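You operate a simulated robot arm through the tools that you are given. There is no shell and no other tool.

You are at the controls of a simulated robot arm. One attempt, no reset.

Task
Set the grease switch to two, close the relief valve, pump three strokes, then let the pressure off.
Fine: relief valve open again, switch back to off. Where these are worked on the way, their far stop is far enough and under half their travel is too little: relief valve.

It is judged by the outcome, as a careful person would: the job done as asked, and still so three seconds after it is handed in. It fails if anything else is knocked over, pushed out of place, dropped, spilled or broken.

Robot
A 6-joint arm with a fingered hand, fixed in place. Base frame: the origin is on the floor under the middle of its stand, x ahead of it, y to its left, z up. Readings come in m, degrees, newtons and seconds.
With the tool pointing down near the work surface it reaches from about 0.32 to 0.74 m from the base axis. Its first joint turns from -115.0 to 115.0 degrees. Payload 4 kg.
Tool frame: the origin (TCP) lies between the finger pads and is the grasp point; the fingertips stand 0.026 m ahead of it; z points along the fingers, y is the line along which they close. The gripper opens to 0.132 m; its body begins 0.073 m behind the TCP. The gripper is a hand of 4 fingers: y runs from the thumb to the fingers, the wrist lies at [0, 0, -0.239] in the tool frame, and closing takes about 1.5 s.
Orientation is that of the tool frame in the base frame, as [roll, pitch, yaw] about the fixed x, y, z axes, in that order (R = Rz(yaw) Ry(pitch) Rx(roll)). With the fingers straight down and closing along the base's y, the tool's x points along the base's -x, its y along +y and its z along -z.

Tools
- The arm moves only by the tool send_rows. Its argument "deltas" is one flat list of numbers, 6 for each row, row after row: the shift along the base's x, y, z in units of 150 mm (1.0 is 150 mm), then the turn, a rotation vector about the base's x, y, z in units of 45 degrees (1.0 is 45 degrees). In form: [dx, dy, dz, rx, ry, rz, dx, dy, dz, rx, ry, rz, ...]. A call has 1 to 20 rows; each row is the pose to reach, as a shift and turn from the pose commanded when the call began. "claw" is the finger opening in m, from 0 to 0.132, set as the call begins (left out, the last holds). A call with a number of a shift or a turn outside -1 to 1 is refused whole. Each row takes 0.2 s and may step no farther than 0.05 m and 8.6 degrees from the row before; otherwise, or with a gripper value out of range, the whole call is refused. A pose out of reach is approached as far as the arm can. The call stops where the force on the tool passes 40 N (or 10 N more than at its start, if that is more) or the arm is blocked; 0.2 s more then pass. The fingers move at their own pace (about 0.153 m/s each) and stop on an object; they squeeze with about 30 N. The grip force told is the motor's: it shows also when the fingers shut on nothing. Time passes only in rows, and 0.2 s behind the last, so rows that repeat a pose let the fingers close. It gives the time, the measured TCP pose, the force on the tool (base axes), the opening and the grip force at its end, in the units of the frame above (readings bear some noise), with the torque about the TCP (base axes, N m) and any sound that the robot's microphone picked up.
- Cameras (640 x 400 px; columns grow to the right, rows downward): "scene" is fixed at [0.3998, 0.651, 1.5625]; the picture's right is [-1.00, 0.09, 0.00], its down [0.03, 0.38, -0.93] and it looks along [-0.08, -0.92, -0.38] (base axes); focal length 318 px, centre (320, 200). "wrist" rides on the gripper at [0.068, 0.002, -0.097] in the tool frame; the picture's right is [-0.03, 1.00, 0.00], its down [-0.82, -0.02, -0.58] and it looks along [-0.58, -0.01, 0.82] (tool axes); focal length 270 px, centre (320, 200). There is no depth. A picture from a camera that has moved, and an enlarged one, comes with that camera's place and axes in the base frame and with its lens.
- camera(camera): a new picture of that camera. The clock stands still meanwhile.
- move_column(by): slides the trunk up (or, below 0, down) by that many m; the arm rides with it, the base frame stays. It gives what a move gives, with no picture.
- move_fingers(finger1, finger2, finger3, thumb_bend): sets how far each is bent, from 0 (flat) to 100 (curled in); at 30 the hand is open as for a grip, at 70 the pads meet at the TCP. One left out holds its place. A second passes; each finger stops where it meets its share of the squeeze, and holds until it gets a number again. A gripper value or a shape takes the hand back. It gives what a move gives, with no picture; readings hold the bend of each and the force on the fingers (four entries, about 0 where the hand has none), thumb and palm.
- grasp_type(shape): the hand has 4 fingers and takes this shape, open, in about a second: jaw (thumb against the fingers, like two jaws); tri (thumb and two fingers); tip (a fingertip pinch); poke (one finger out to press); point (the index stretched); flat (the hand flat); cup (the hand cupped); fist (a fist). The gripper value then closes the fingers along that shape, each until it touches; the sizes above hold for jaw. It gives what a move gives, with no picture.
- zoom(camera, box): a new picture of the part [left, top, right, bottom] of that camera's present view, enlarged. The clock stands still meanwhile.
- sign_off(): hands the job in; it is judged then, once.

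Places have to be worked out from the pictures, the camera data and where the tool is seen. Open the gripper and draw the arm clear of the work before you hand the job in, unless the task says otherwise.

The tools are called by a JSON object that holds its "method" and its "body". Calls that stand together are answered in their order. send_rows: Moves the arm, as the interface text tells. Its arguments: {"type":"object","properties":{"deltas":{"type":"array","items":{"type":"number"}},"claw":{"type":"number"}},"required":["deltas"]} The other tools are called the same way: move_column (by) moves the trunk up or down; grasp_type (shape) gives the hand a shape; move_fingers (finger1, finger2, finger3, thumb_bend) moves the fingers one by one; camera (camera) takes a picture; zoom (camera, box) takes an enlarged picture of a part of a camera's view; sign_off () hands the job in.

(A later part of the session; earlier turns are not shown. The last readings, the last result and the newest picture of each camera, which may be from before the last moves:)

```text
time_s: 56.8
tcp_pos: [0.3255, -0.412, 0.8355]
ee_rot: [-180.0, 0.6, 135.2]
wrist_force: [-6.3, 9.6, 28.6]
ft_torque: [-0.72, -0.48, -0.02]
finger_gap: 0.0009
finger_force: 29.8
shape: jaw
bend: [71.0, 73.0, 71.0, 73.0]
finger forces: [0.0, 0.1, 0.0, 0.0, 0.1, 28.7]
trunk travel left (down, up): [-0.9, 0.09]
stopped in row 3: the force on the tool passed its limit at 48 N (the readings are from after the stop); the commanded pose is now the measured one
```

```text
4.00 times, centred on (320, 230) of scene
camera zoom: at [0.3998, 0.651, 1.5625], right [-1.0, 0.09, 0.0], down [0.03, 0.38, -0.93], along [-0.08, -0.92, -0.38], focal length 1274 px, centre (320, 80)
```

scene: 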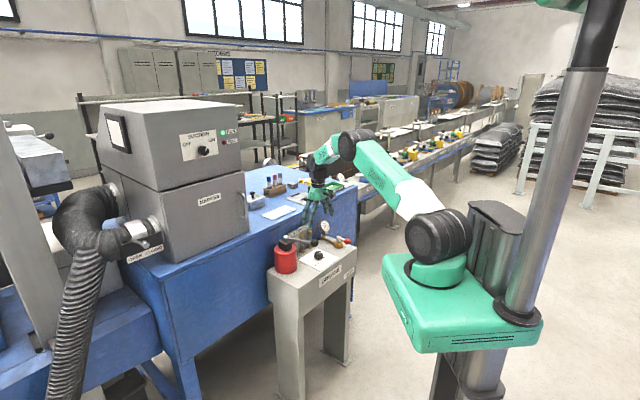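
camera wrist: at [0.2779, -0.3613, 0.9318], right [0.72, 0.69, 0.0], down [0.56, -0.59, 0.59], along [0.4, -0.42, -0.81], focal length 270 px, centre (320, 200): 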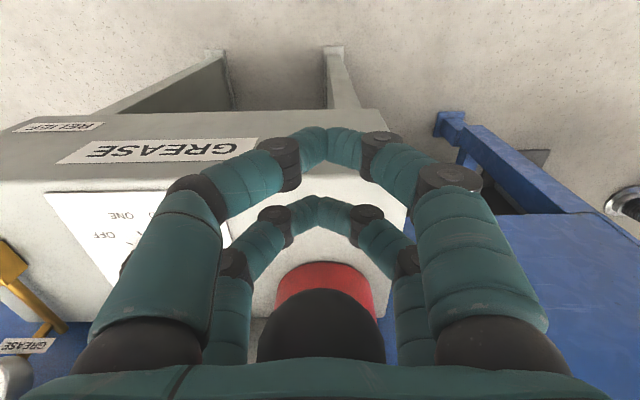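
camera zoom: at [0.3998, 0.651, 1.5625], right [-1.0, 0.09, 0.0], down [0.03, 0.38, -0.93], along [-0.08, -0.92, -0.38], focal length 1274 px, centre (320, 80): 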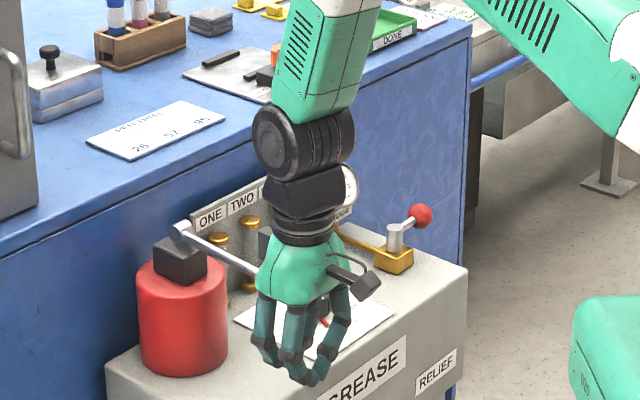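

The force rose to 48 N with the lever at about -4°, which is either the lower stop or pump resistance. I'll check the gauge.

{"method": "zoom", "body": {"camera": "scene", "box": [325, 205, 375, 245]}}

{"method": "zoom", "body": {"camera": "wrist", "box": [0, 300, 100, 400]}}

```text
10.00 times, centred on (350, 225) of scene
camera zoom: at [0.3998, 0.651, 1.5625], right [-1.0, 0.09, 0.0], down [0.03, 0.38, -0.93], along [-0.08, -0.92, -0.38], focal length 3185 px, centre (20, -50)
```

zoom: 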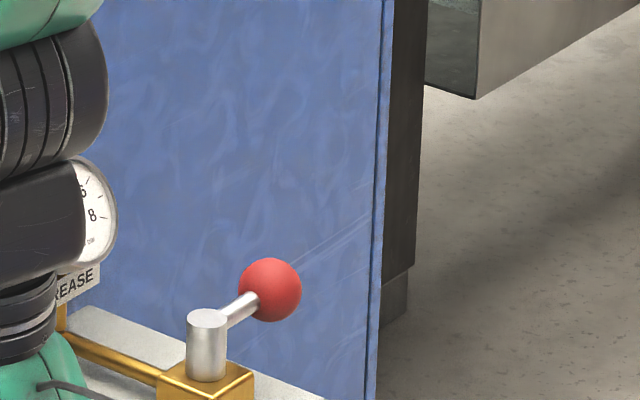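

```text
4.00 times, centred on (50, 350) of wrist
camera zoom: at [0.2779, -0.3613, 0.9318], right [0.72, 0.69, 0.0], down [0.56, -0.59, 0.59], along [0.4, -0.42, -0.81], focal length 1081 px, centre (1400, -400)
```

zoom: 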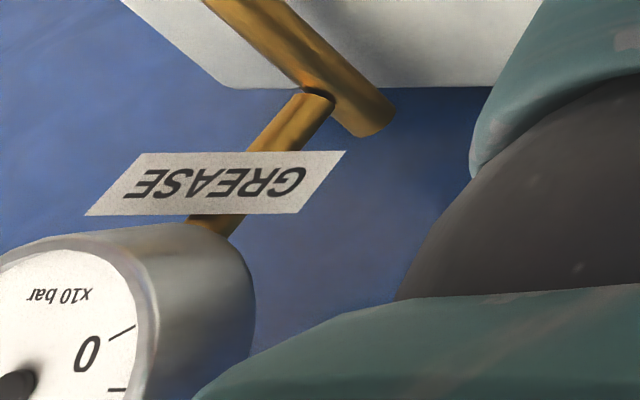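

The needle has left the 0 mark, so the pump has delivered. I'll press gently a few more millimetres to see whether this is a hard lower stop.

{"method": "send_rows", "body": {"deltas": [0, 0, -0.01, 0, 0, 0, 0, 0, -0.02, 0, 0, 0, 0, 0, -0.03, 0, 0, 0, 0, 0, -0.03, 0, 0, 0]}}

```text
time_s: 57.2
tcp_pos: [0.3273, -0.4125, 0.8358]
ee_rot: [-179.9, 0.8, 135.0]
wrist_force: [-6.2, 11.3, 26.8]
ft_torque: [-0.86, -0.52, 0.03]
finger_gap: 0.0011
finger_force: 30.4
shape: jaw
bend: [71.0, 73.0, 71.0, 73.0]
finger forces: [0.0, 0.1, 0.1, 0.0, 0.0, 27.6]
trunk travel left (down, up): [-0.9, 0.09]
stopped in row 2: the force on the tool passed its limit at 42 N (the readings are from after the stop); the commanded pose is now the measured one
```

It does not move at all, so this is the hard lower stop at about -4°. Now I'll raise the hand so the fingers lift the lever back up, and see whether the ball follows.

{"method": "send_rows", "body": {"deltas": [0, 0, 0.06, 0, 0, 0, 0, 0, 0.13, 0, 0, 0, 0, 0, 0.2, 0, 0, 0]}}

{"method": "camera", "body": {"camera": "wrist"}}

{"method": "zoom", "body": {"camera": "scene", "box": [260, 180, 380, 280]}}

```text
time_s: 58.0
tcp_pos: [0.327, -0.414, 0.8636]
ee_rot: [-179.9, 0.6, 135.0]
wrist_force: [1.3, -1.4, 3.1]
ft_torque: [0.13, 0.13, 0.02]
finger_gap: 0.0007
finger_force: 30.2
shape: jaw
bend: [71.0, 73.0, 71.0, 73.0]
finger forces: [0.0, 0.0, 0.0, 0.0, 0.1, 3.0]
trunk travel left (down, up): [-0.9, 0.09]
```

```text
taken
camera wrist: at [0.2787, -0.3632, 0.9595], right [0.72, 0.69, 0.0], down [0.56, -0.59, 0.59], along [0.41, -0.42, -0.81], focal length 270 px, centre (320, 200)
```

wrist: 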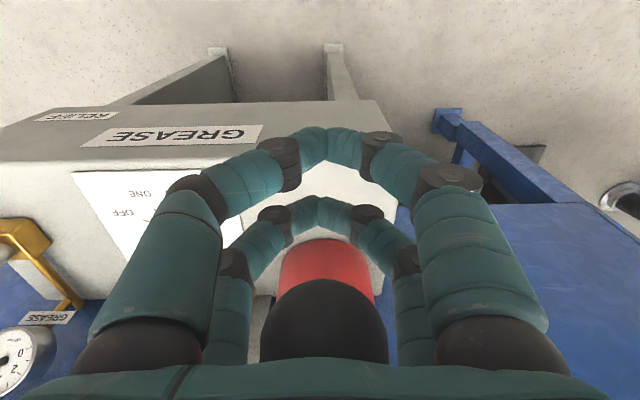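

```text
4.00 times, centred on (320, 230) of scene
camera zoom: at [0.3998, 0.651, 1.5625], right [-1.0, 0.09, 0.0], down [0.03, 0.38, -0.93], along [-0.08, -0.92, -0.38], focal length 1274 px, centre (320, 80)
```

zoom: 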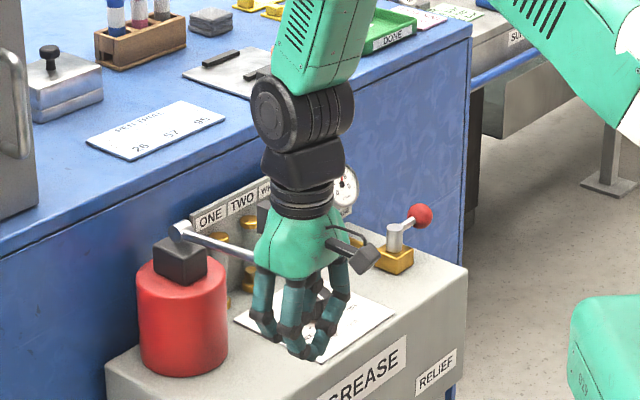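

The ball follows the palm upward, so the lever is spring-returned. I'll raise to z≈0.906 so it can return fully to its top rest, then check the gauge and ball.

{"method": "send_rows", "body": {"deltas": [0, 0, 0.07, 0, 0, 0, 0, 0, 0.14, 0, 0, 0, 0, 0, 0.21, 0, 0, 0, 0, 0, 0.27, 0, 0, 0, 0, 0, 0.27, 0, 0, 0]}}

{"method": "camera", "body": {"camera": "wrist"}}

{"method": "zoom", "body": {"camera": "wrist", "box": [0, 260, 120, 360]}}

{"method": "zoom", "body": {"camera": "scene", "box": [260, 180, 380, 280]}}

```text
time_s: 59.2
tcp_pos: [0.3262, -0.4146, 0.9031]
ee_rot: [179.9, 0.6, 135.1]
wrist_force: [0.7, 1.1, 0.4]
ft_torque: [0.01, 0.02, -0.01]
finger_gap: 0.0009
finger_force: 30.1
shape: jaw
bend: [71.0, 73.0, 71.0, 73.0]
finger forces: [0.0, 0.1, 0.0, 0.1, 0.0, 0.1]
trunk travel left (down, up): [-0.9, 0.09]
```

```text
taken
camera wrist: at [0.2785, -0.3639, 0.9988], right [0.72, 0.69, 0.0], down [0.56, -0.59, 0.59], along [0.4, -0.42, -0.81], focal length 270 px, centre (320, 200)
```

wrist: 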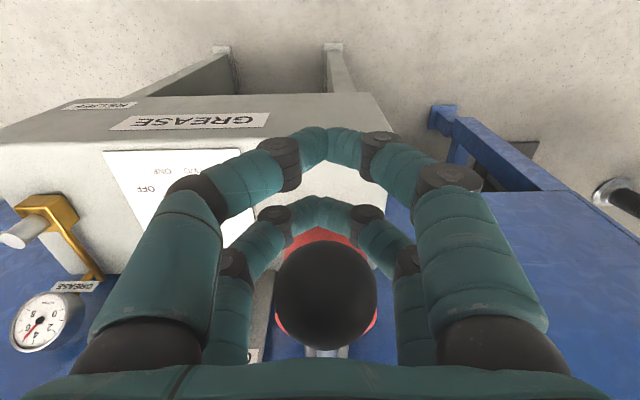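

```text
4.00 times, centred on (60, 310) of wrist
camera zoom: at [0.2785, -0.3639, 0.9988], right [0.72, 0.69, 0.0], down [0.56, -0.59, 0.59], along [0.4, -0.42, -0.81], focal length 1081 px, centre (1360, -240)
```

zoom: 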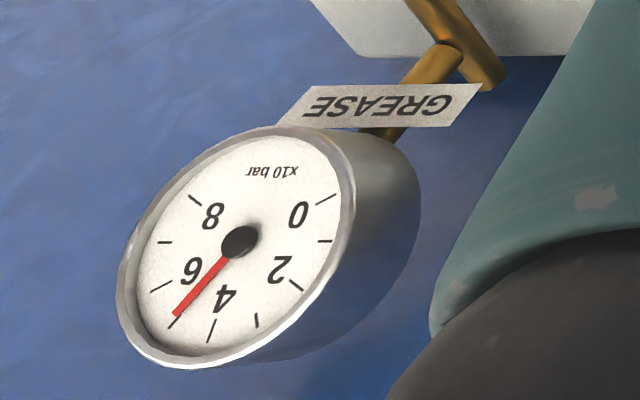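

```text
4.00 times, centred on (320, 230) of scene
camera zoom: at [0.3998, 0.651, 1.5625], right [-1.0, 0.09, 0.0], down [0.03, 0.38, -0.93], along [-0.08, -0.92, -0.38], focal length 1274 px, centre (320, 80)
```

zoom: 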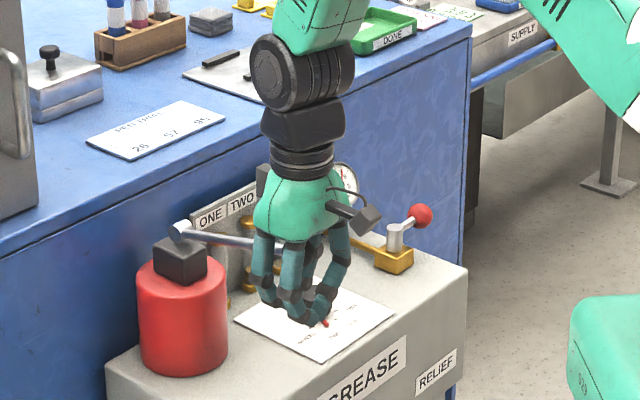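

The gauge reads about 50 bar after this stroke and the lever is back at its top rest. I'll make the second stroke by pressing down to the lower stop.

{"method": "send_rows", "body": {"deltas": [0, 0, -0.1, 0, 0, 0, 0, 0, -0.2, 0, 0, 0, 0, 0, -0.3, 0, 0, 0, 0, 0, -0.38, 0, 0, 0, 0, 0, -0.44, 0, 0, 0, 0, 0, -0.48, 0, 0, 0, 0, 0, -0.49, 0, 0, 0]}}

{"method": "zoom", "body": {"camera": "wrist", "box": [0, 280, 120, 400]}}

{"method": "zoom", "body": {"camera": "scene", "box": [260, 180, 380, 280]}}

```text
time_s: 60.8
tcp_pos: [0.3269, -0.4148, 0.8355]
ee_rot: [-180.0, 1.1, 135.1]
wrist_force: [-7.3, 10.3, 26.9]
ft_torque: [-0.72, -0.55, 0.03]
finger_gap: 0.0007
finger_force: 30.0
shape: jaw
bend: [71.0, 73.0, 71.0, 73.0]
finger forces: [0.0, 0.0, 0.1, 0.1, 0.0, 27.5]
trunk travel left (down, up): [-0.9, 0.09]
stopped in row 7: the force on the tool passed its limit at 43 N (the readings are from after the stop); the commanded pose is now the measured one
```

```text
3.33 times, centred on (60, 340) of wrist
camera zoom: at [0.2782, -0.3636, 0.9312], right [0.72, 0.69, 0.0], down [0.56, -0.58, 0.59], along [0.41, -0.43, -0.81], focal length 901 px, centre (1187, -267)
```

zoom: 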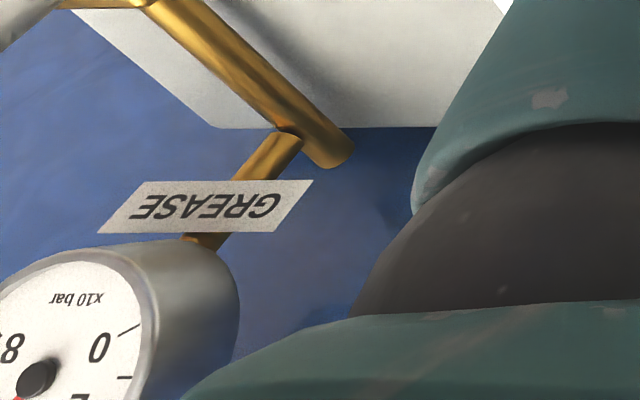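

```text
4.00 times, centred on (320, 230) of scene
camera zoom: at [0.3998, 0.651, 1.5625], right [-1.0, 0.09, 0.0], down [0.03, 0.38, -0.93], along [-0.08, -0.92, -0.38], focal length 1274 px, centre (320, 80)
```

zoom: 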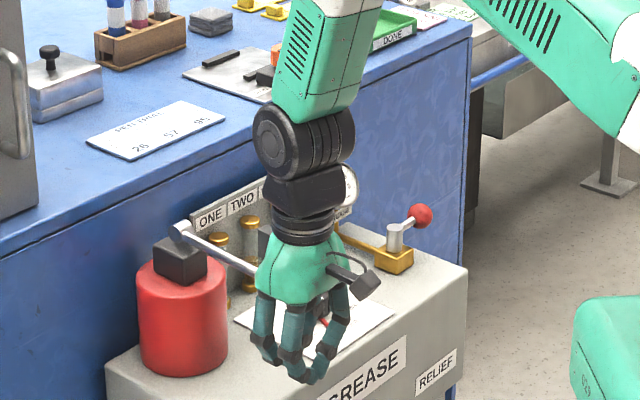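

The second stroke reached the lower stop. I'll raise to let the lever return, then read the gauge.

{"method": "send_rows", "body": {"deltas": [0, 0, 0.08, 0, 0, 0, 0, 0, 0.17, 0, 0, 0, 0, 0, 0.26, 0, 0, 0, 0, 0, 0.36, 0, 0, 0, 0, 0, 0.45, 0, 0, 0, 0, 0, 0.45, 0, 0, 0, 0, 0, 0.45, 0, 0, 0]}}

{"method": "zoom", "body": {"camera": "wrist", "box": [0, 260, 120, 360]}}

{"method": "camera", "body": {"camera": "wrist"}}

{"method": "zoom", "body": {"camera": "scene", "box": [260, 180, 380, 280]}}

```text
time_s: 62.4
tcp_pos: [0.3272, -0.4164, 0.8993]
ee_rot: [-179.9, 0.9, 135.2]
wrist_force: [-0.2, -0.2, -0.1]
ft_torque: [-0.01, -0.02, 0.02]
finger_gap: 0.0008
finger_force: 30.1
shape: jaw
bend: [71.0, 73.0, 71.0, 73.0]
finger forces: [0.0, 0.0, 0.0, 0.1, 0.0, 0.0]
trunk travel left (down, up): [-0.9, 0.09]
```

```text
4.00 times, centred on (60, 310) of wrist
camera zoom: at [0.2784, -0.3654, 0.9952], right [0.72, 0.69, 0.0], down [0.56, -0.58, 0.59], along [0.41, -0.43, -0.81], focal length 1081 px, centre (1360, -240)
```

zoom: 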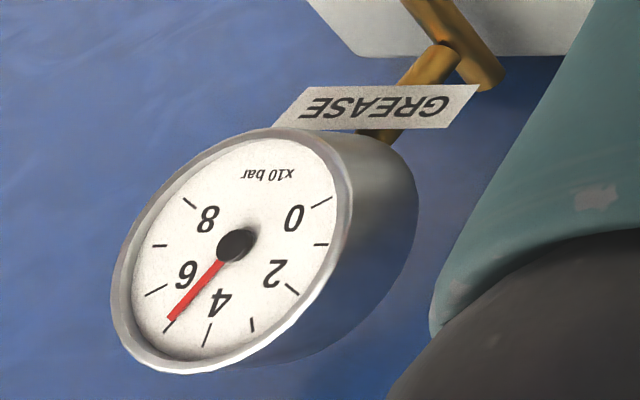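

```text
taken
camera wrist: at [0.2784, -0.3654, 0.9952], right [0.72, 0.69, 0.0], down [0.56, -0.58, 0.59], along [0.41, -0.43, -0.81], focal length 270 px, centre (320, 200)
```

wrist: 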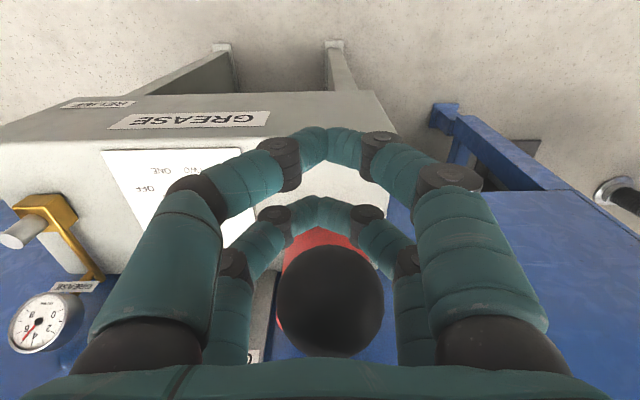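

```text
4.00 times, centred on (320, 230) of scene
camera zoom: at [0.3998, 0.651, 1.5625], right [-1.0, 0.09, 0.0], down [0.03, 0.38, -0.93], along [-0.08, -0.92, -0.38], focal length 1274 px, centre (320, 80)
```

zoom: 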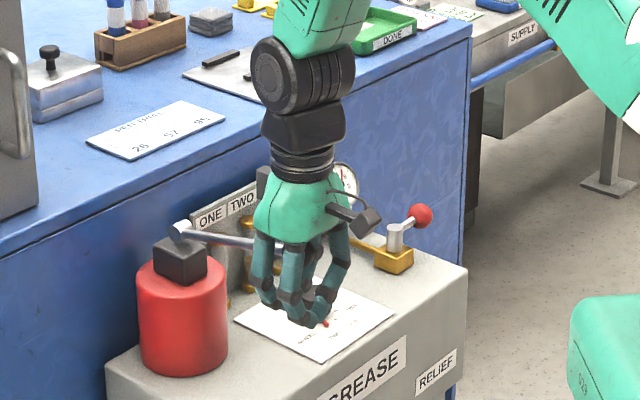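

The gauge holds at about 50 bar and the lever is back at the top. Now the third and last stroke.

{"method": "send_rows", "body": {"deltas": [0, 0, -0.1, 0, 0, 0, 0, 0, -0.2, 0, 0, 0, 0, 0, -0.3, 0, 0, 0, 0, 0, -0.37, 0, 0, 0, 0, 0, -0.42, 0, 0, 0, 0, 0, -0.45, 0, 0, 0, 0, 0, -0.46, 0, 0, 0]}}

{"method": "zoom", "body": {"camera": "scene", "box": [260, 180, 380, 280]}}

```text
time_s: 64.0
tcp_pos: [0.3289, -0.4164, 0.8353]
ee_rot: [-179.8, 1.2, 135.1]
wrist_force: [-4.9, 4.4, 35.1]
ft_torque: [-0.13, -0.32, -0.01]
finger_gap: 0.0008
finger_force: 29.5
shape: jaw
bend: [71.0, 73.0, 71.0, 73.0]
finger forces: [0.1, 0.0, 0.0, 0.0, 0.0, 35.5]
trunk travel left (down, up): [-0.9, 0.09]
```

```text
4.00 times, centred on (320, 230) of scene
camera zoom: at [0.3998, 0.651, 1.5625], right [-1.0, 0.09, 0.0], down [0.03, 0.38, -0.93], along [-0.08, -0.92, -0.38], focal length 1274 px, centre (320, 80)
```

zoom: 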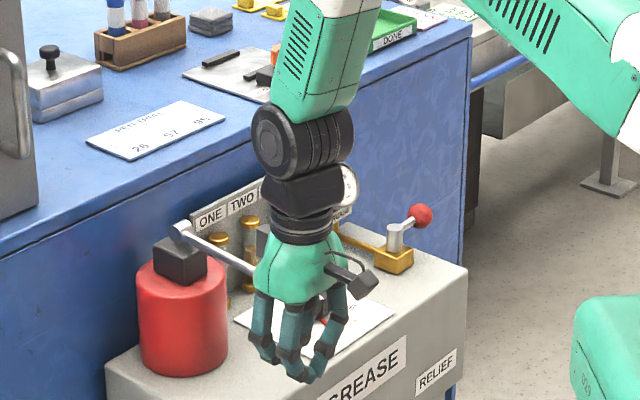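

The third stroke is at the stop. I'll raise to let the lever return fully.

{"method": "send_rows", "body": {"deltas": [0, 0, 0.1, 0, 0, 0, 0, 0, 0.2, 0, 0, 0, 0, 0, 0.3, 0, 0, 0, 0, 0, 0.4, 0, 0, 0, 0, 0, 0.48, 0, 0, 0, 0, 0, 0.48, 0, 0, 0]}}

{"method": "zoom", "body": {"camera": "wrist", "box": [0, 260, 120, 360]}}

{"method": "camera", "body": {"camera": "wrist"}}

```text
time_s: 65.4
tcp_pos: [0.3311, -0.4162, 0.9021]
ee_rot: [-179.7, 0.8, 135.1]
wrist_force: [0.5, -0.3, -0.2]
ft_torque: [0.01, 0.0, -0.02]
finger_gap: 0.0005
finger_force: 30.3
shape: jaw
bend: [71.0, 73.0, 71.0, 73.0]
finger forces: [0.0, 0.1, 0.0, 0.0, 0.1, 0.0]
trunk travel left (down, up): [-0.9, 0.09]
```

```text
4.00 times, centred on (60, 310) of wrist
camera zoom: at [0.2814, -0.3668, 0.9978], right [0.72, 0.69, 0.0], down [0.56, -0.58, 0.59], along [0.41, -0.43, -0.81], focal length 1081 px, centre (1360, -240)
```

zoom: 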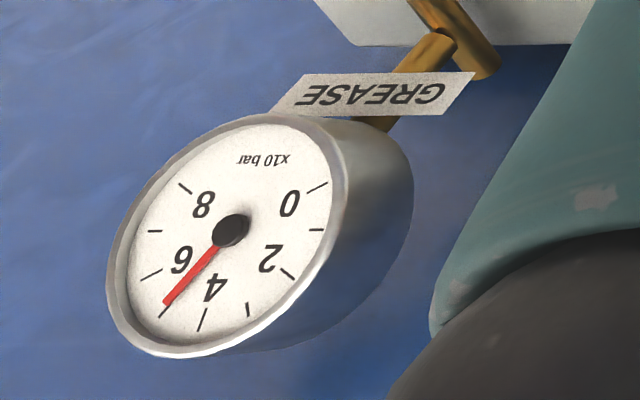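

```text
taken
camera wrist: at [0.2814, -0.3668, 0.9978], right [0.72, 0.69, 0.0], down [0.56, -0.58, 0.59], along [0.41, -0.43, -0.81], focal length 270 px, centre (320, 200)
```

wrist: 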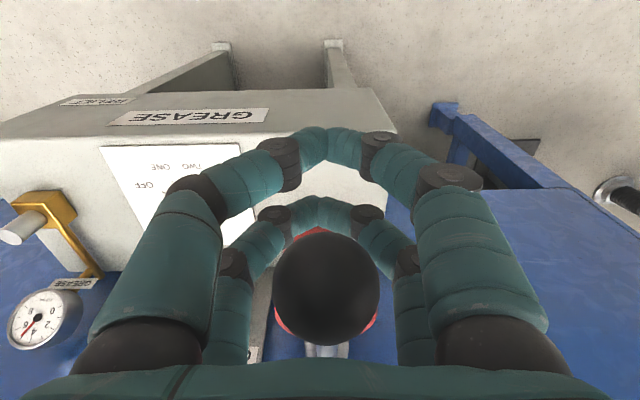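

Three full strokes are done and the gauge is holding pressure. I'll open the fingers around the ball and lift straight off.

{"method": "send_rows", "body": {"deltas": [0, 0, 0, 0, 0, 0, 0, 0, 0, 0, 0, 0, 0, 0, 0, 0, 0, 0, 0, 0, 0, 0, 0, 0], "claw": 0.09}}

{"method": "camera", "body": {"camera": "wrist"}}

```text
time_s: 66.4
tcp_pos: [0.3307, -0.4176, 0.9019]
ee_rot: [-179.9, 0.8, 135.1]
wrist_force: [-0.4, -0.5, -0.3]
ft_torque: [-0.02, 0.01, -0.03]
finger_gap: 0.0898
finger_force: 0.0
shape: jaw
bend: [69.0, 69.0, 69.0, 60.0]
finger forces: [0.0, 0.0, 0.0, 0.0, 0.0, 0.1]
trunk travel left (down, up): [-0.9, 0.09]
```

```text
taken
camera wrist: at [0.2814, -0.3668, 0.9977], right [0.72, 0.69, 0.0], down [0.56, -0.58, 0.59], along [0.41, -0.43, -0.81], focal length 270 px, centre (320, 200)
```

wrist: 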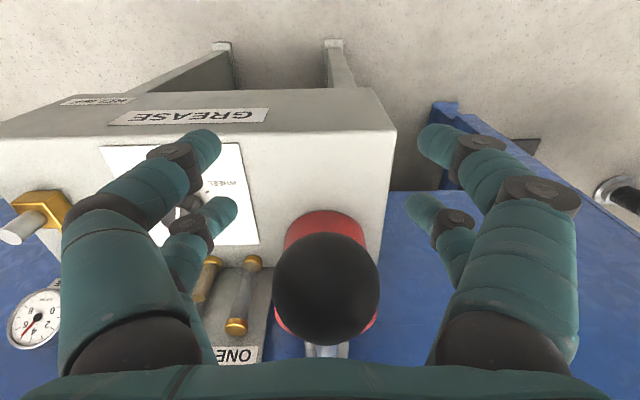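

The fingers are open and clear of the ball. I'll rise and travel back toward the relief valve at a safe height.

{"method": "send_rows", "body": {"deltas": [0, 0, 0.2, 0, 0, 0, 0, 0, 0.45, 0, 0, 0, 0, 0, 0.7, 0, 0, 0, 0, 0, 0.9, 0, 0, 0, 0, 0, 1.0, 0, 0, 0]}}

{"method": "send_rows", "body": {"deltas": [-0.08, -0.12, 0.02, 0, 0, 0.02, -0.16, -0.25, 0.04, 0, 0, 0.04, -0.24, -0.37, 0.05, 0, 0, 0.06, -0.32, -0.49, 0.05, 0, 0, 0.08, -0.4, -0.61, 0.05, 0, 0, 0.1, -0.48, -0.74, 0.05, 0, 0, 0.12, -0.56, -0.86, 0.05, 0, 0, 0.14, -0.638, -0.983, 0.05, 0, 0, 0.14], "claw": 0.05}}

{"method": "camera", "body": {"camera": "wrist"}}

{"method": "camera", "body": {"camera": "scene"}}

```text
time_s: 67.6
tcp_pos: [0.3292, -0.4182, 1.0538]
ee_rot: [-179.9, 1.0, 135.0]
wrist_force: [1.1, -0.4, -1.0]
ft_torque: [0.0, 0.01, -0.01]
finger_gap: 0.0895
finger_force: 0.0
shape: jaw
bend: [69.0, 69.0, 69.0, 60.0]
finger forces: [0.1, 0.1, 0.0, 0.0, 0.1, 0.0]
trunk travel left (down, up): [-0.9, 0.09]
```

```text
time_s: 69.4
tcp_pos: [0.2327, -0.564, 1.0617]
ee_rot: [-179.9, 0.9, 141.5]
wrist_force: [0.3, 0.6, 0.1]
ft_torque: [0.01, 0.0, 0.02]
finger_gap: 0.0506
finger_force: 0.0
shape: jaw
bend: [73.0, 73.0, 73.0, 70.0]
finger forces: [0.1, 0.0, 0.0, 0.1, 0.0, 0.0]
trunk travel left (down, up): [-0.9, 0.09]
```

```text
taken
camera wrist: at [0.1784, -0.5194, 1.1566], right [0.64, 0.77, 0.0], down [0.62, -0.52, 0.59], along [0.45, -0.38, -0.81], focal length 270 px, centre (320, 200)
```

wrist: 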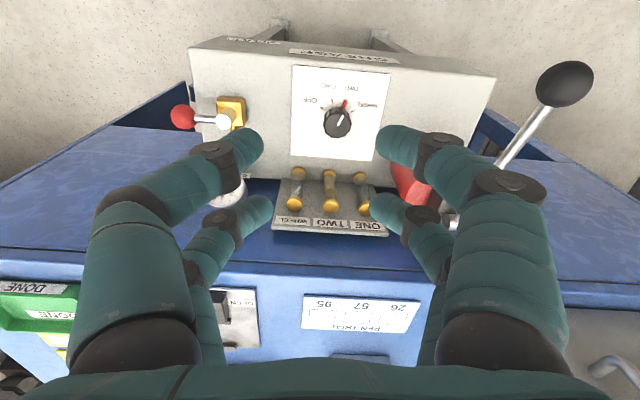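

```text
taken
```

scene: 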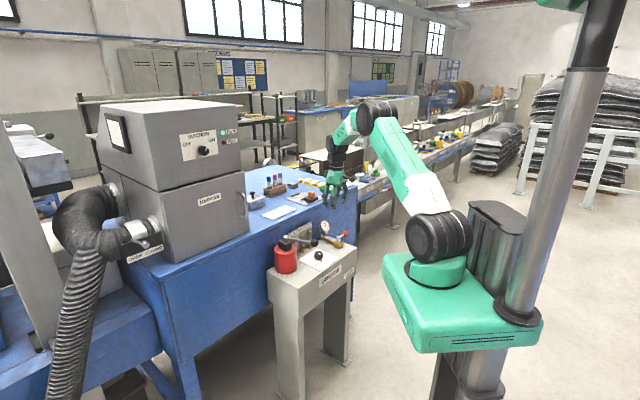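

I'll take a close look at the outlet tubes and the dial from here before opening the valve.

{"method": "zoom", "body": {"camera": "wrist", "box": [260, 60, 420, 240]}}

```text
2.22 times, centred on (340, 150) of wrist
camera zoom: at [0.1784, -0.5194, 1.1566], right [0.64, 0.77, 0.0], down [0.62, -0.52, 0.59], along [0.45, -0.38, -0.81], focal length 601 px, centre (276, 311)
```

zoom: 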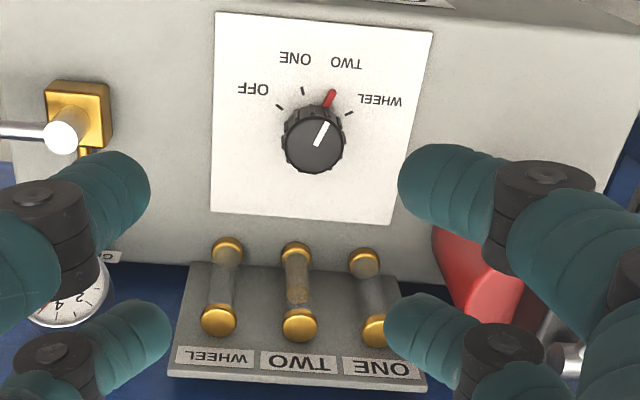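

The TWO tube has filled with grease, as intended. Now back to the relief valve: I'll lean the tool outward again and come to the approach point above the red ball.

{"method": "send_rows", "body": {"deltas": [-0.1, -0.15, -0.03, 0, 0, 0, -0.2, -0.3, -0.06, 0, 0, 0, -0.27, -0.43, -0.16, -0.118, -0.004, 0, -0.34, -0.56, -0.36, -0.236, -0.009, 0, -0.4, -0.69, -0.57, -0.355, -0.013, 0, -0.44, -0.8, -0.78, -0.473, -0.017, 0, -0.457, -0.883, -0.987, -0.473, -0.017, 0, -0.457, -0.883, -0.987, -0.473, -0.017, 0], "claw": 0.042}}

{"method": "camera", "body": {"camera": "wrist"}}

{"method": "zoom", "body": {"camera": "scene", "box": [290, 180, 390, 280]}}

```text
time_s: 71.2
tcp_pos: [0.164, -0.6982, 0.9107]
ee_rot: [-163.2, 14.4, 143.8]
wrist_force: [0.4, -0.3, -0.8]
ft_torque: [-0.02, 0.02, 0.0]
finger_gap: 0.0423
finger_force: 0.0
shape: jaw
bend: [73.0, 73.0, 73.0, 70.0]
finger forces: [0.1, 0.0, 0.1, 0.1, 0.0, 0.0]
trunk travel left (down, up): [-0.9, 0.09]
```

```text
taken
camera wrist: at [0.1088, -0.6217, 0.9828], right [0.65, 0.71, -0.27], down [0.61, -0.27, 0.75], along [0.46, -0.65, -0.61], focal length 270 px, centre (320, 200)
```

wrist: 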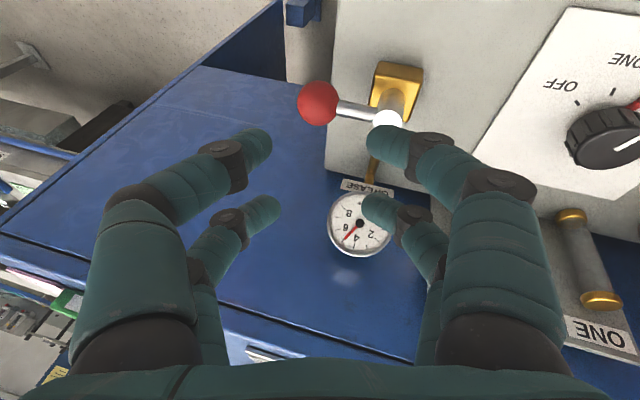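

```text
4.00 times, centred on (340, 230) of scene
camera zoom: at [0.3998, 0.651, 1.5625], right [-1.0, 0.09, 0.0], down [0.03, 0.38, -0.93], along [-0.08, -0.92, -0.38], focal length 1274 px, centre (240, 80)
```

zoom: 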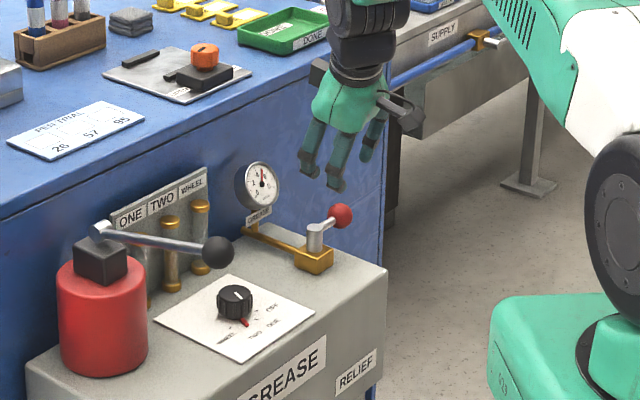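

The ball is at (0.157, -0.735) and the gauge still shows pressure. I'll turn the hand -8° to line up with the lever and shift onto the approach line.

{"method": "send_rows", "body": {"deltas": [-0.03, 0.012, -0.015, 0.001, -0.032, -0.083, -0.062, 0.024, -0.031, 0.002, -0.065, -0.166, -0.062, 0.024, -0.031, 0.002, -0.065, -0.166], "claw": 0.042}}

{"method": "camera", "body": {"camera": "wrist"}}

```text
time_s: 72.0
tcp_pos: [0.1545, -0.6927, 0.9065]
ee_rot: [-165.4, 16.7, 135.5]
wrist_force: [0.6, -0.3, -0.2]
ft_torque: [-0.03, 0.0, -0.01]
finger_gap: 0.0419
finger_force: 0.1
shape: jaw
bend: [73.0, 73.0, 73.0, 70.0]
finger forces: [0.0, 0.1, 0.1, 0.0, 0.0, 0.1]
trunk travel left (down, up): [-0.9, 0.09]
```

```text
taken
camera wrist: at [0.1061, -0.6098, 0.9776], right [0.75, 0.62, -0.23], down [0.53, -0.34, 0.78], along [0.4, -0.7, -0.59], focal length 270 px, centre (320, 200)
```

wrist: 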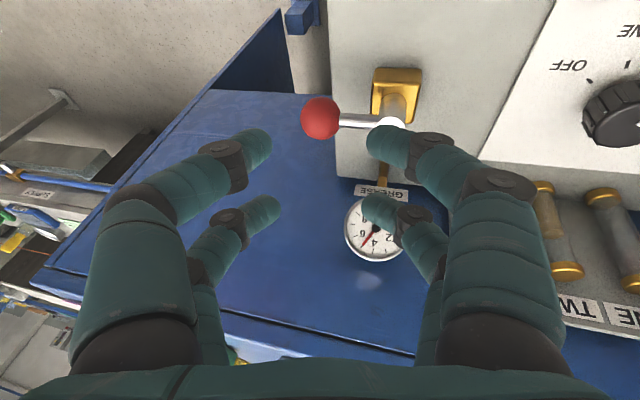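

The tool axis passes right through the ball and the rod is aligned between the two right-hand fingers. I'll advance 91 mm along the axis.

{"method": "send_rows", "body": {"deltas": [0.003, -0.05, -0.12, 0, 0, 0, 0.005, -0.1, -0.24, 0, 0, 0, 0.008, -0.145, -0.36, 0, 0, 0, 0.01, -0.19, -0.47, 0, 0, 0, 0.013, -0.227, -0.562, 0, 0, 0, 0.013, -0.227, -0.562, 0, 0, 0], "claw": 0.042}}

{"method": "camera", "body": {"camera": "wrist"}}

{"method": "zoom", "body": {"camera": "scene", "box": [290, 180, 390, 280]}}

```text
time_s: 73.4
tcp_pos: [0.1588, -0.7274, 0.8228]
ee_rot: [-165.3, 16.8, 135.5]
wrist_force: [2.3, -2.6, 4.2]
ft_torque: [0.11, -0.19, -0.21]
finger_gap: 0.0421
finger_force: 0.1
shape: jaw
bend: [73.0, 74.0, 73.0, 70.0]
finger forces: [0.1, 5.5, 0.0, 0.0, 0.2, 0.0]
trunk travel left (down, up): [-0.9, 0.09]
```

```text
taken
camera wrist: at [0.1095, -0.6436, 0.8924], right [0.75, 0.62, -0.23], down [0.53, -0.34, 0.78], along [0.4, -0.7, -0.59], focal length 270 px, centre (320, 200)
```

wrist: 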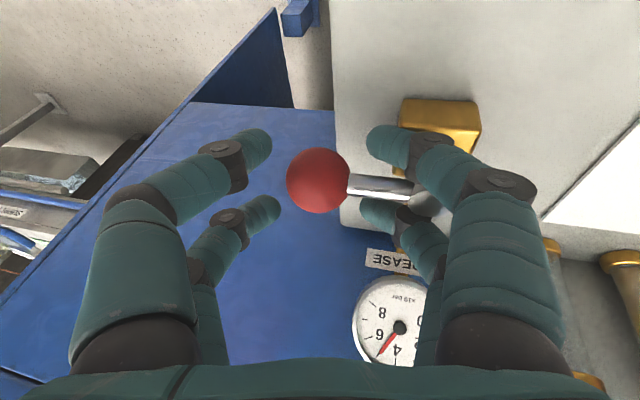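

```text
4.00 times, centred on (340, 230) of scene
camera zoom: at [0.3998, 0.651, 1.5625], right [-1.0, 0.09, 0.0], down [0.03, 0.38, -0.93], along [-0.08, -0.92, -0.38], focal length 1274 px, centre (240, 80)
```

zoom: 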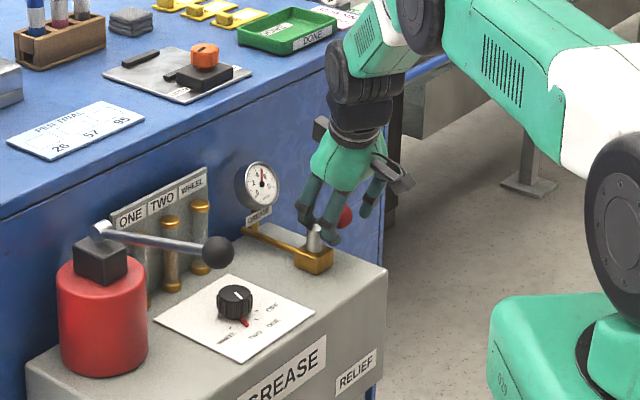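

One finger brushes something at about 5 N, so I'll rise 4 mm, close to a loose cage, and begin swinging the lever back clockwise by 24° along its arc.

{"method": "send_rows", "body": {"deltas": [-0.005, 0, 0.027, 0, 0, 0, -0.005, 0, 0.027, 0, 0, 0, -0.03, 0.028, 0.027, 0.003, -0.05, -0.124, -0.052, 0.059, 0.027, 0.006, -0.1, -0.247, -0.071, 0.091, 0.027, 0.008, -0.15, -0.371, -0.087, 0.126, 0.027, 0.011, -0.199, -0.494], "claw": 0.02}}

{"method": "camera", "body": {"camera": "wrist"}}

{"method": "zoom", "body": {"camera": "scene", "box": [290, 180, 390, 280]}}

```text
time_s: 74.8
tcp_pos: [0.1434, -0.707, 0.8279]
ee_rot: [-173.6, 21.2, 110.6]
wrist_force: [0.6, -0.1, -0.7]
ft_torque: [-0.02, 0.0, 0.01]
finger_gap: 0.0208
finger_force: 0.0
shape: jaw
bend: [73.0, 72.0, 72.0, 70.0]
finger forces: [0.0, 0.9, 0.0, 0.0, 0.1, 0.0]
trunk travel left (down, up): [-0.9, 0.09]
```

```text
taken
camera wrist: at [0.1197, -0.6104, 0.892], right [0.95, 0.29, -0.09], down [0.23, -0.5, 0.83], along [0.19, -0.82, -0.55], focal length 270 px, centre (320, 200)
```

wrist: 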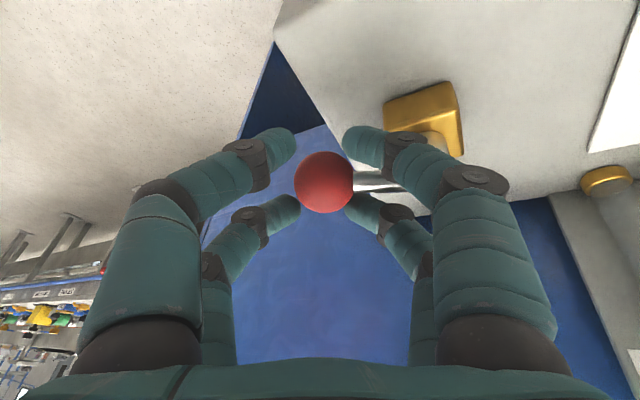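

```text
4.00 times, centred on (340, 230) of scene
camera zoom: at [0.3998, 0.651, 1.5625], right [-1.0, 0.09, 0.0], down [0.03, 0.38, -0.93], along [-0.08, -0.92, -0.38], focal length 1274 px, centre (240, 80)
```

zoom: 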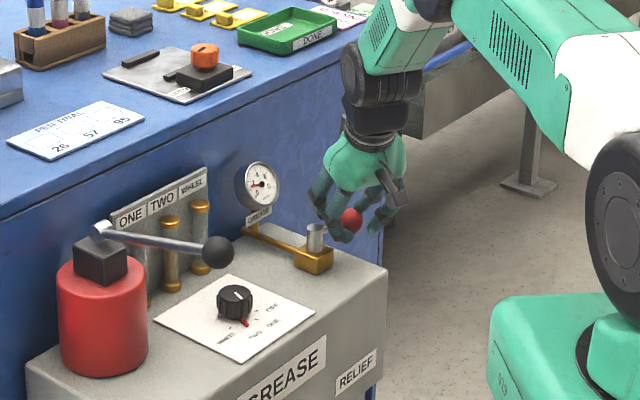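

The lever is following and the gauge needle is already falling. I'll continue the clockwise swing by another 42°.

{"method": "send_rows", "body": {"deltas": [-0.012, 0.036, 0, 0.003, -0.05, -0.124, -0.019, 0.073, 0, 0.006, -0.1, -0.247, -0.023, 0.11, 0, 0.008, -0.15, -0.371, -0.023, 0.148, 0, 0.011, -0.199, -0.494, -0.019, 0.185, 0, 0.014, -0.249, -0.618, -0.012, 0.222, 0, 0.017, -0.299, -0.742, 0, 0.258, 0, 0.02, -0.349, -0.865], "claw": 0.02}}

{"method": "camera", "body": {"camera": "wrist"}}

{"method": "zoom", "body": {"camera": "scene", "box": [290, 180, 390, 280]}}

```text
time_s: 76.4
tcp_pos: [0.1435, -0.6691, 0.8274]
ee_rot: [170.0, 19.8, 65.7]
wrist_force: [0.9, -0.4, 0.3]
ft_torque: [-0.02, 0.01, 0.06]
finger_gap: 0.0204
finger_force: 0.1
shape: jaw
bend: [73.0, 72.0, 72.0, 70.0]
finger forces: [0.0, 0.9, 0.1, 0.0, 0.1, 0.0]
trunk travel left (down, up): [-0.9, 0.09]
```

```text
taken
camera wrist: at [0.1688, -0.574, 0.8948], right [0.91, -0.37, 0.17], down [-0.35, -0.47, 0.81], along [-0.22, -0.8, -0.56], focal length 270 px, centre (320, 200)
```

wrist: 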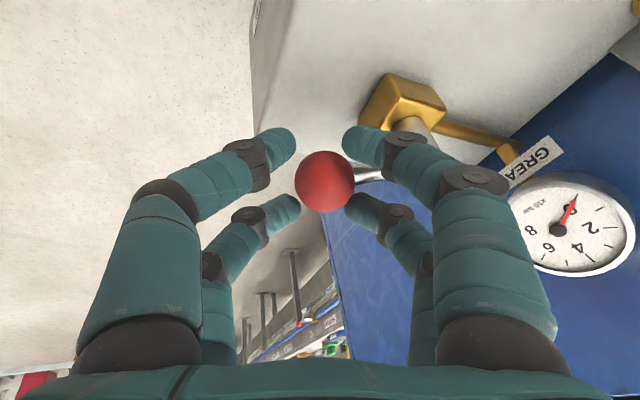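

```text
4.00 times, centred on (340, 230) of scene
camera zoom: at [0.3998, 0.651, 1.5625], right [-1.0, 0.09, 0.0], down [0.03, 0.38, -0.93], along [-0.08, -0.92, -0.38], focal length 1274 px, centre (240, 80)
```

zoom: 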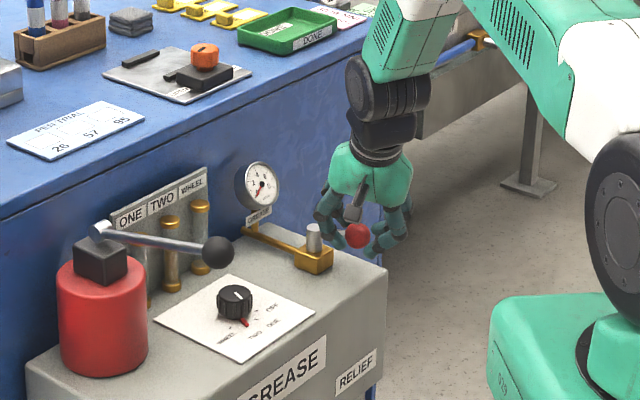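

The gauge is back to 0. I'll swing the remaining part to the fully open stop with the lever pointing to the front.

{"method": "send_rows", "body": {"deltas": [0.015, 0.034, 0, 0.003, -0.05, -0.124, 0.034, 0.067, 0, 0.006, -0.1, -0.247, 0.056, 0.098, 0, 0.008, -0.15, -0.371, 0.082, 0.126, 0, 0.011, -0.199, -0.494, 0.1, 0.143, 0, 0.013, -0.233, -0.577, 0.1, 0.143, 0, 0.013, -0.233, -0.577], "claw": 0.02}}

{"method": "camera", "body": {"camera": "wrist"}}

{"method": "zoom", "body": {"camera": "scene", "box": [290, 180, 390, 280]}}

```text
time_s: 77.8
tcp_pos: [0.1576, -0.6482, 0.8279]
ee_rot: [161.9, 12.9, 37.4]
wrist_force: [0.8, -1.1, 1.4]
ft_torque: [-0.02, -0.02, 0.0]
finger_gap: 0.0207
finger_force: 0.1
shape: jaw
bend: [73.0, 72.0, 72.0, 70.0]
finger forces: [0.0, 1.3, 0.1, 0.0, 0.0, 0.1]
trunk travel left (down, up): [-0.9, 0.09]
```

```text
taken
camera wrist: at [0.2098, -0.5722, 0.9031], right [0.61, -0.73, 0.31], down [-0.66, -0.25, 0.71], along [-0.44, -0.64, -0.63], focal length 270 px, centre (320, 200)
```

wrist: 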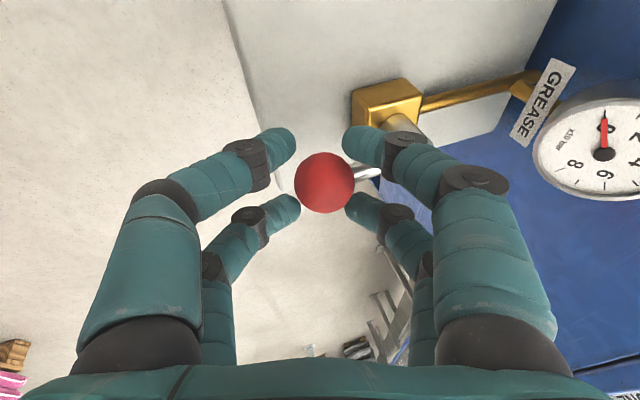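

```text
4.00 times, centred on (340, 230) of scene
camera zoom: at [0.3998, 0.651, 1.5625], right [-1.0, 0.09, 0.0], down [0.03, 0.38, -0.93], along [-0.08, -0.92, -0.38], focal length 1274 px, centre (240, 80)
```

zoom: 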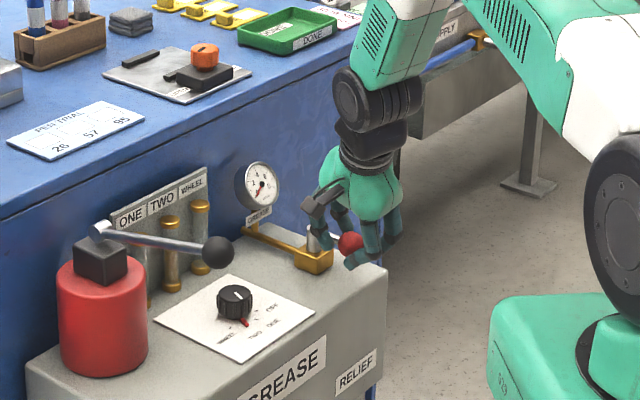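

The lever is about 5° short of its open stop because of the slack in the cage. I'll push a bit further until it touches.

{"method": "send_rows", "body": {"deltas": [0.02, 0.016, 0, 0.002, -0.033, -0.082, 0.04, 0.03, 0, 0.004, -0.066, -0.165, 0.055, 0.038, 0, 0.004, -0.066, -0.165, 0.055, 0.038, 0, 0.004, -0.066, -0.165], "claw": 0.02}}

{"method": "camera", "body": {"camera": "wrist"}}

{"method": "zoom", "body": {"camera": "scene", "box": [290, 180, 390, 280]}}

```text
time_s: 78.8
tcp_pos: [0.1657, -0.6438, 0.8289]
ee_rot: [160.3, 10.3, 29.7]
wrist_force: [-2.7, -3.3, 3.1]
ft_torque: [-0.09, 0.05, -0.05]
finger_gap: 0.0211
finger_force: 0.0
shape: jaw
bend: [73.0, 72.0, 72.0, 70.0]
finger forces: [0.0, 4.6, 0.5, 0.0, 0.1, 0.1]
trunk travel left (down, up): [-0.9, 0.09]
```

```text
taken
camera wrist: at [0.2226, -0.5736, 0.9062], right [0.5, -0.8, 0.34], down [-0.72, -0.16, 0.67], along [-0.48, -0.58, -0.66], focal length 270 px, centre (320, 200)
```

wrist: 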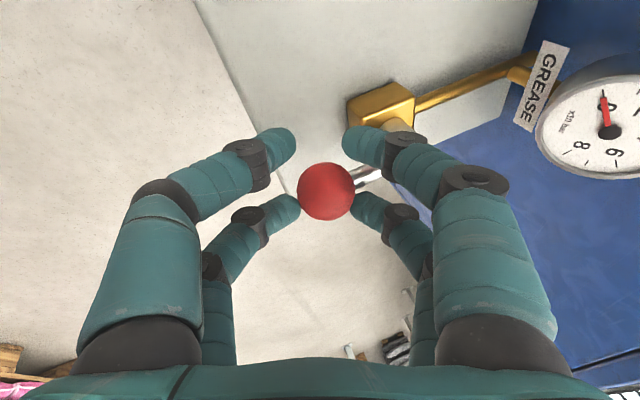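

```text
4.00 times, centred on (340, 230) of scene
camera zoom: at [0.3998, 0.651, 1.5625], right [-1.0, 0.09, 0.0], down [0.03, 0.38, -0.93], along [-0.08, -0.92, -0.38], focal length 1274 px, centre (240, 80)
```

zoom: 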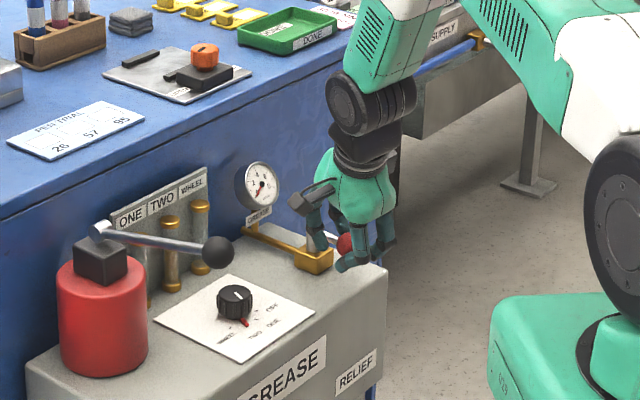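

The lever is within about 2° of its original open position and contact force has begun. One more small nudge seats it on the stop.

{"method": "send_rows", "body": {"deltas": [0.012, 0.01, 0, 0, 0, 0, 0.025, 0.02, 0, 0, 0, 0, 0.025, 0.02, 0, 0, 0, 0], "claw": 0.02}}

{"method": "camera", "body": {"camera": "wrist"}}

```text
time_s: 79.6
tcp_pos: [0.1713, -0.6384, 0.8288]
ee_rot: [160.2, 10.5, 29.7]
wrist_force: [-1.7, -3.5, 9.0]
ft_torque: [-0.39, 0.03, -0.05]
finger_gap: 0.0217
finger_force: 0.0
shape: jaw
bend: [73.0, 72.0, 72.0, 70.0]
finger forces: [0.1, 9.8, 0.4, 0.0, 0.0, 0.0]
trunk travel left (down, up): [-0.9, 0.09]
```

```text
taken
camera wrist: at [0.227, -0.5697, 0.9071], right [0.5, -0.8, 0.34], down [-0.72, -0.16, 0.67], along [-0.48, -0.58, -0.66], focal length 270 px, centre (320, 200)
```

wrist: 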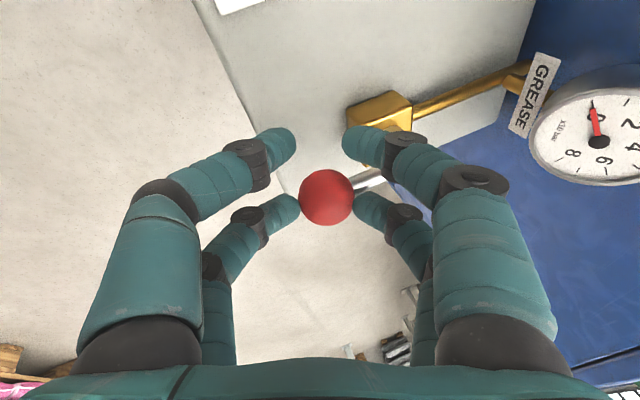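

The ball no longer moves, so the valve is at its open stop. I'll back off a few millimetres, open the fingers and retract along the tool axis.

{"method": "send_rows", "body": {"deltas": [-0.025, -0.02, 0.01, 0, 0, 0, -0.035, -0.028, 0.01, 0, 0, 0, -0.035, -0.028, 0.01, 0, 0, 0], "claw": 0.045}}

{"method": "send_rows", "body": {"deltas": [-0.003, 0.06, 0.15, 0, 0, 0, -0.006, 0.12, 0.3, 0, 0, 0, -0.01, 0.19, 0.47, 0, 0, 0, -0.014, 0.25, 0.62, 0, 0, 0, -0.017, 0.32, 0.8, 0, 0, 0]}}

{"method": "camera", "body": {"camera": "wrist"}}

{"method": "zoom", "body": {"camera": "scene", "box": [290, 180, 390, 280]}}

```text
time_s: 80.4
tcp_pos: [0.1654, -0.6433, 0.8286]
ee_rot: [160.4, 10.3, 29.7]
wrist_force: [0.2, -0.3, 0.2]
ft_torque: [0.01, 0.01, -0.02]
finger_gap: 0.0447
finger_force: 0.0
shape: jaw
bend: [73.0, 74.0, 73.0, 70.0]
finger forces: [0.1, 0.0, 0.0, 0.0, 0.1, 0.0]
trunk travel left (down, up): [-0.9, 0.09]
```

```text
time_s: 81.6
tcp_pos: [0.1643, -0.5964, 0.9481]
ee_rot: [160.4, 10.2, 29.8]
wrist_force: [0.8, 0.1, 0.4]
ft_torque: [0.0, -0.02, 0.02]
finger_gap: 0.0445
finger_force: 0.1
shape: jaw
bend: [73.0, 74.0, 73.0, 70.0]
finger forces: [0.0, 0.0, 0.0, 0.0, 0.1, 0.0]
trunk travel left (down, up): [-0.9, 0.09]
```

```text
taken
camera wrist: at [0.2202, -0.5264, 1.0264], right [0.5, -0.8, 0.33], down [-0.72, -0.16, 0.67], along [-0.48, -0.58, -0.66], focal length 270 px, centre (320, 200)
```

wrist: 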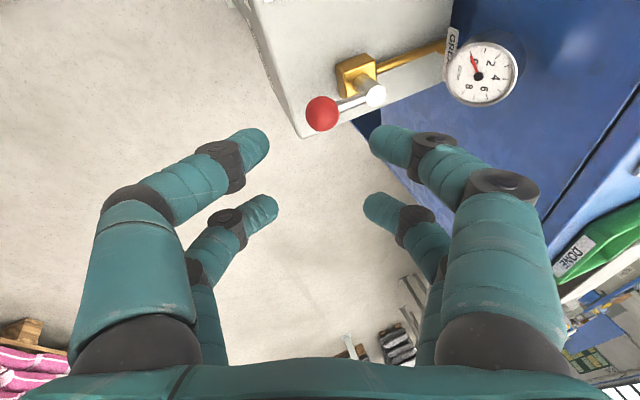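

```text
4.00 times, centred on (340, 230) of scene
camera zoom: at [0.3998, 0.651, 1.5625], right [-1.0, 0.09, 0.0], down [0.03, 0.38, -0.93], along [-0.08, -0.92, -0.38], focal length 1274 px, centre (240, 80)
```

zoom: 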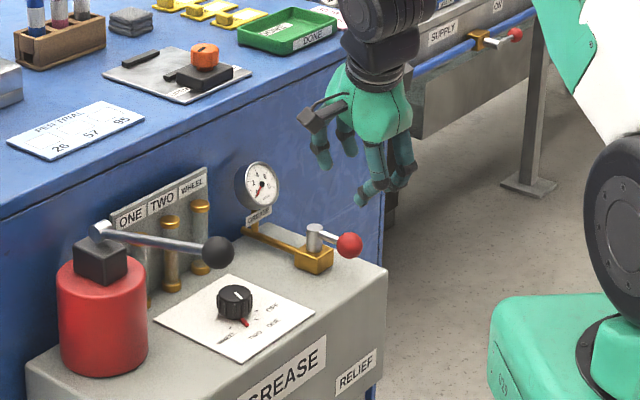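

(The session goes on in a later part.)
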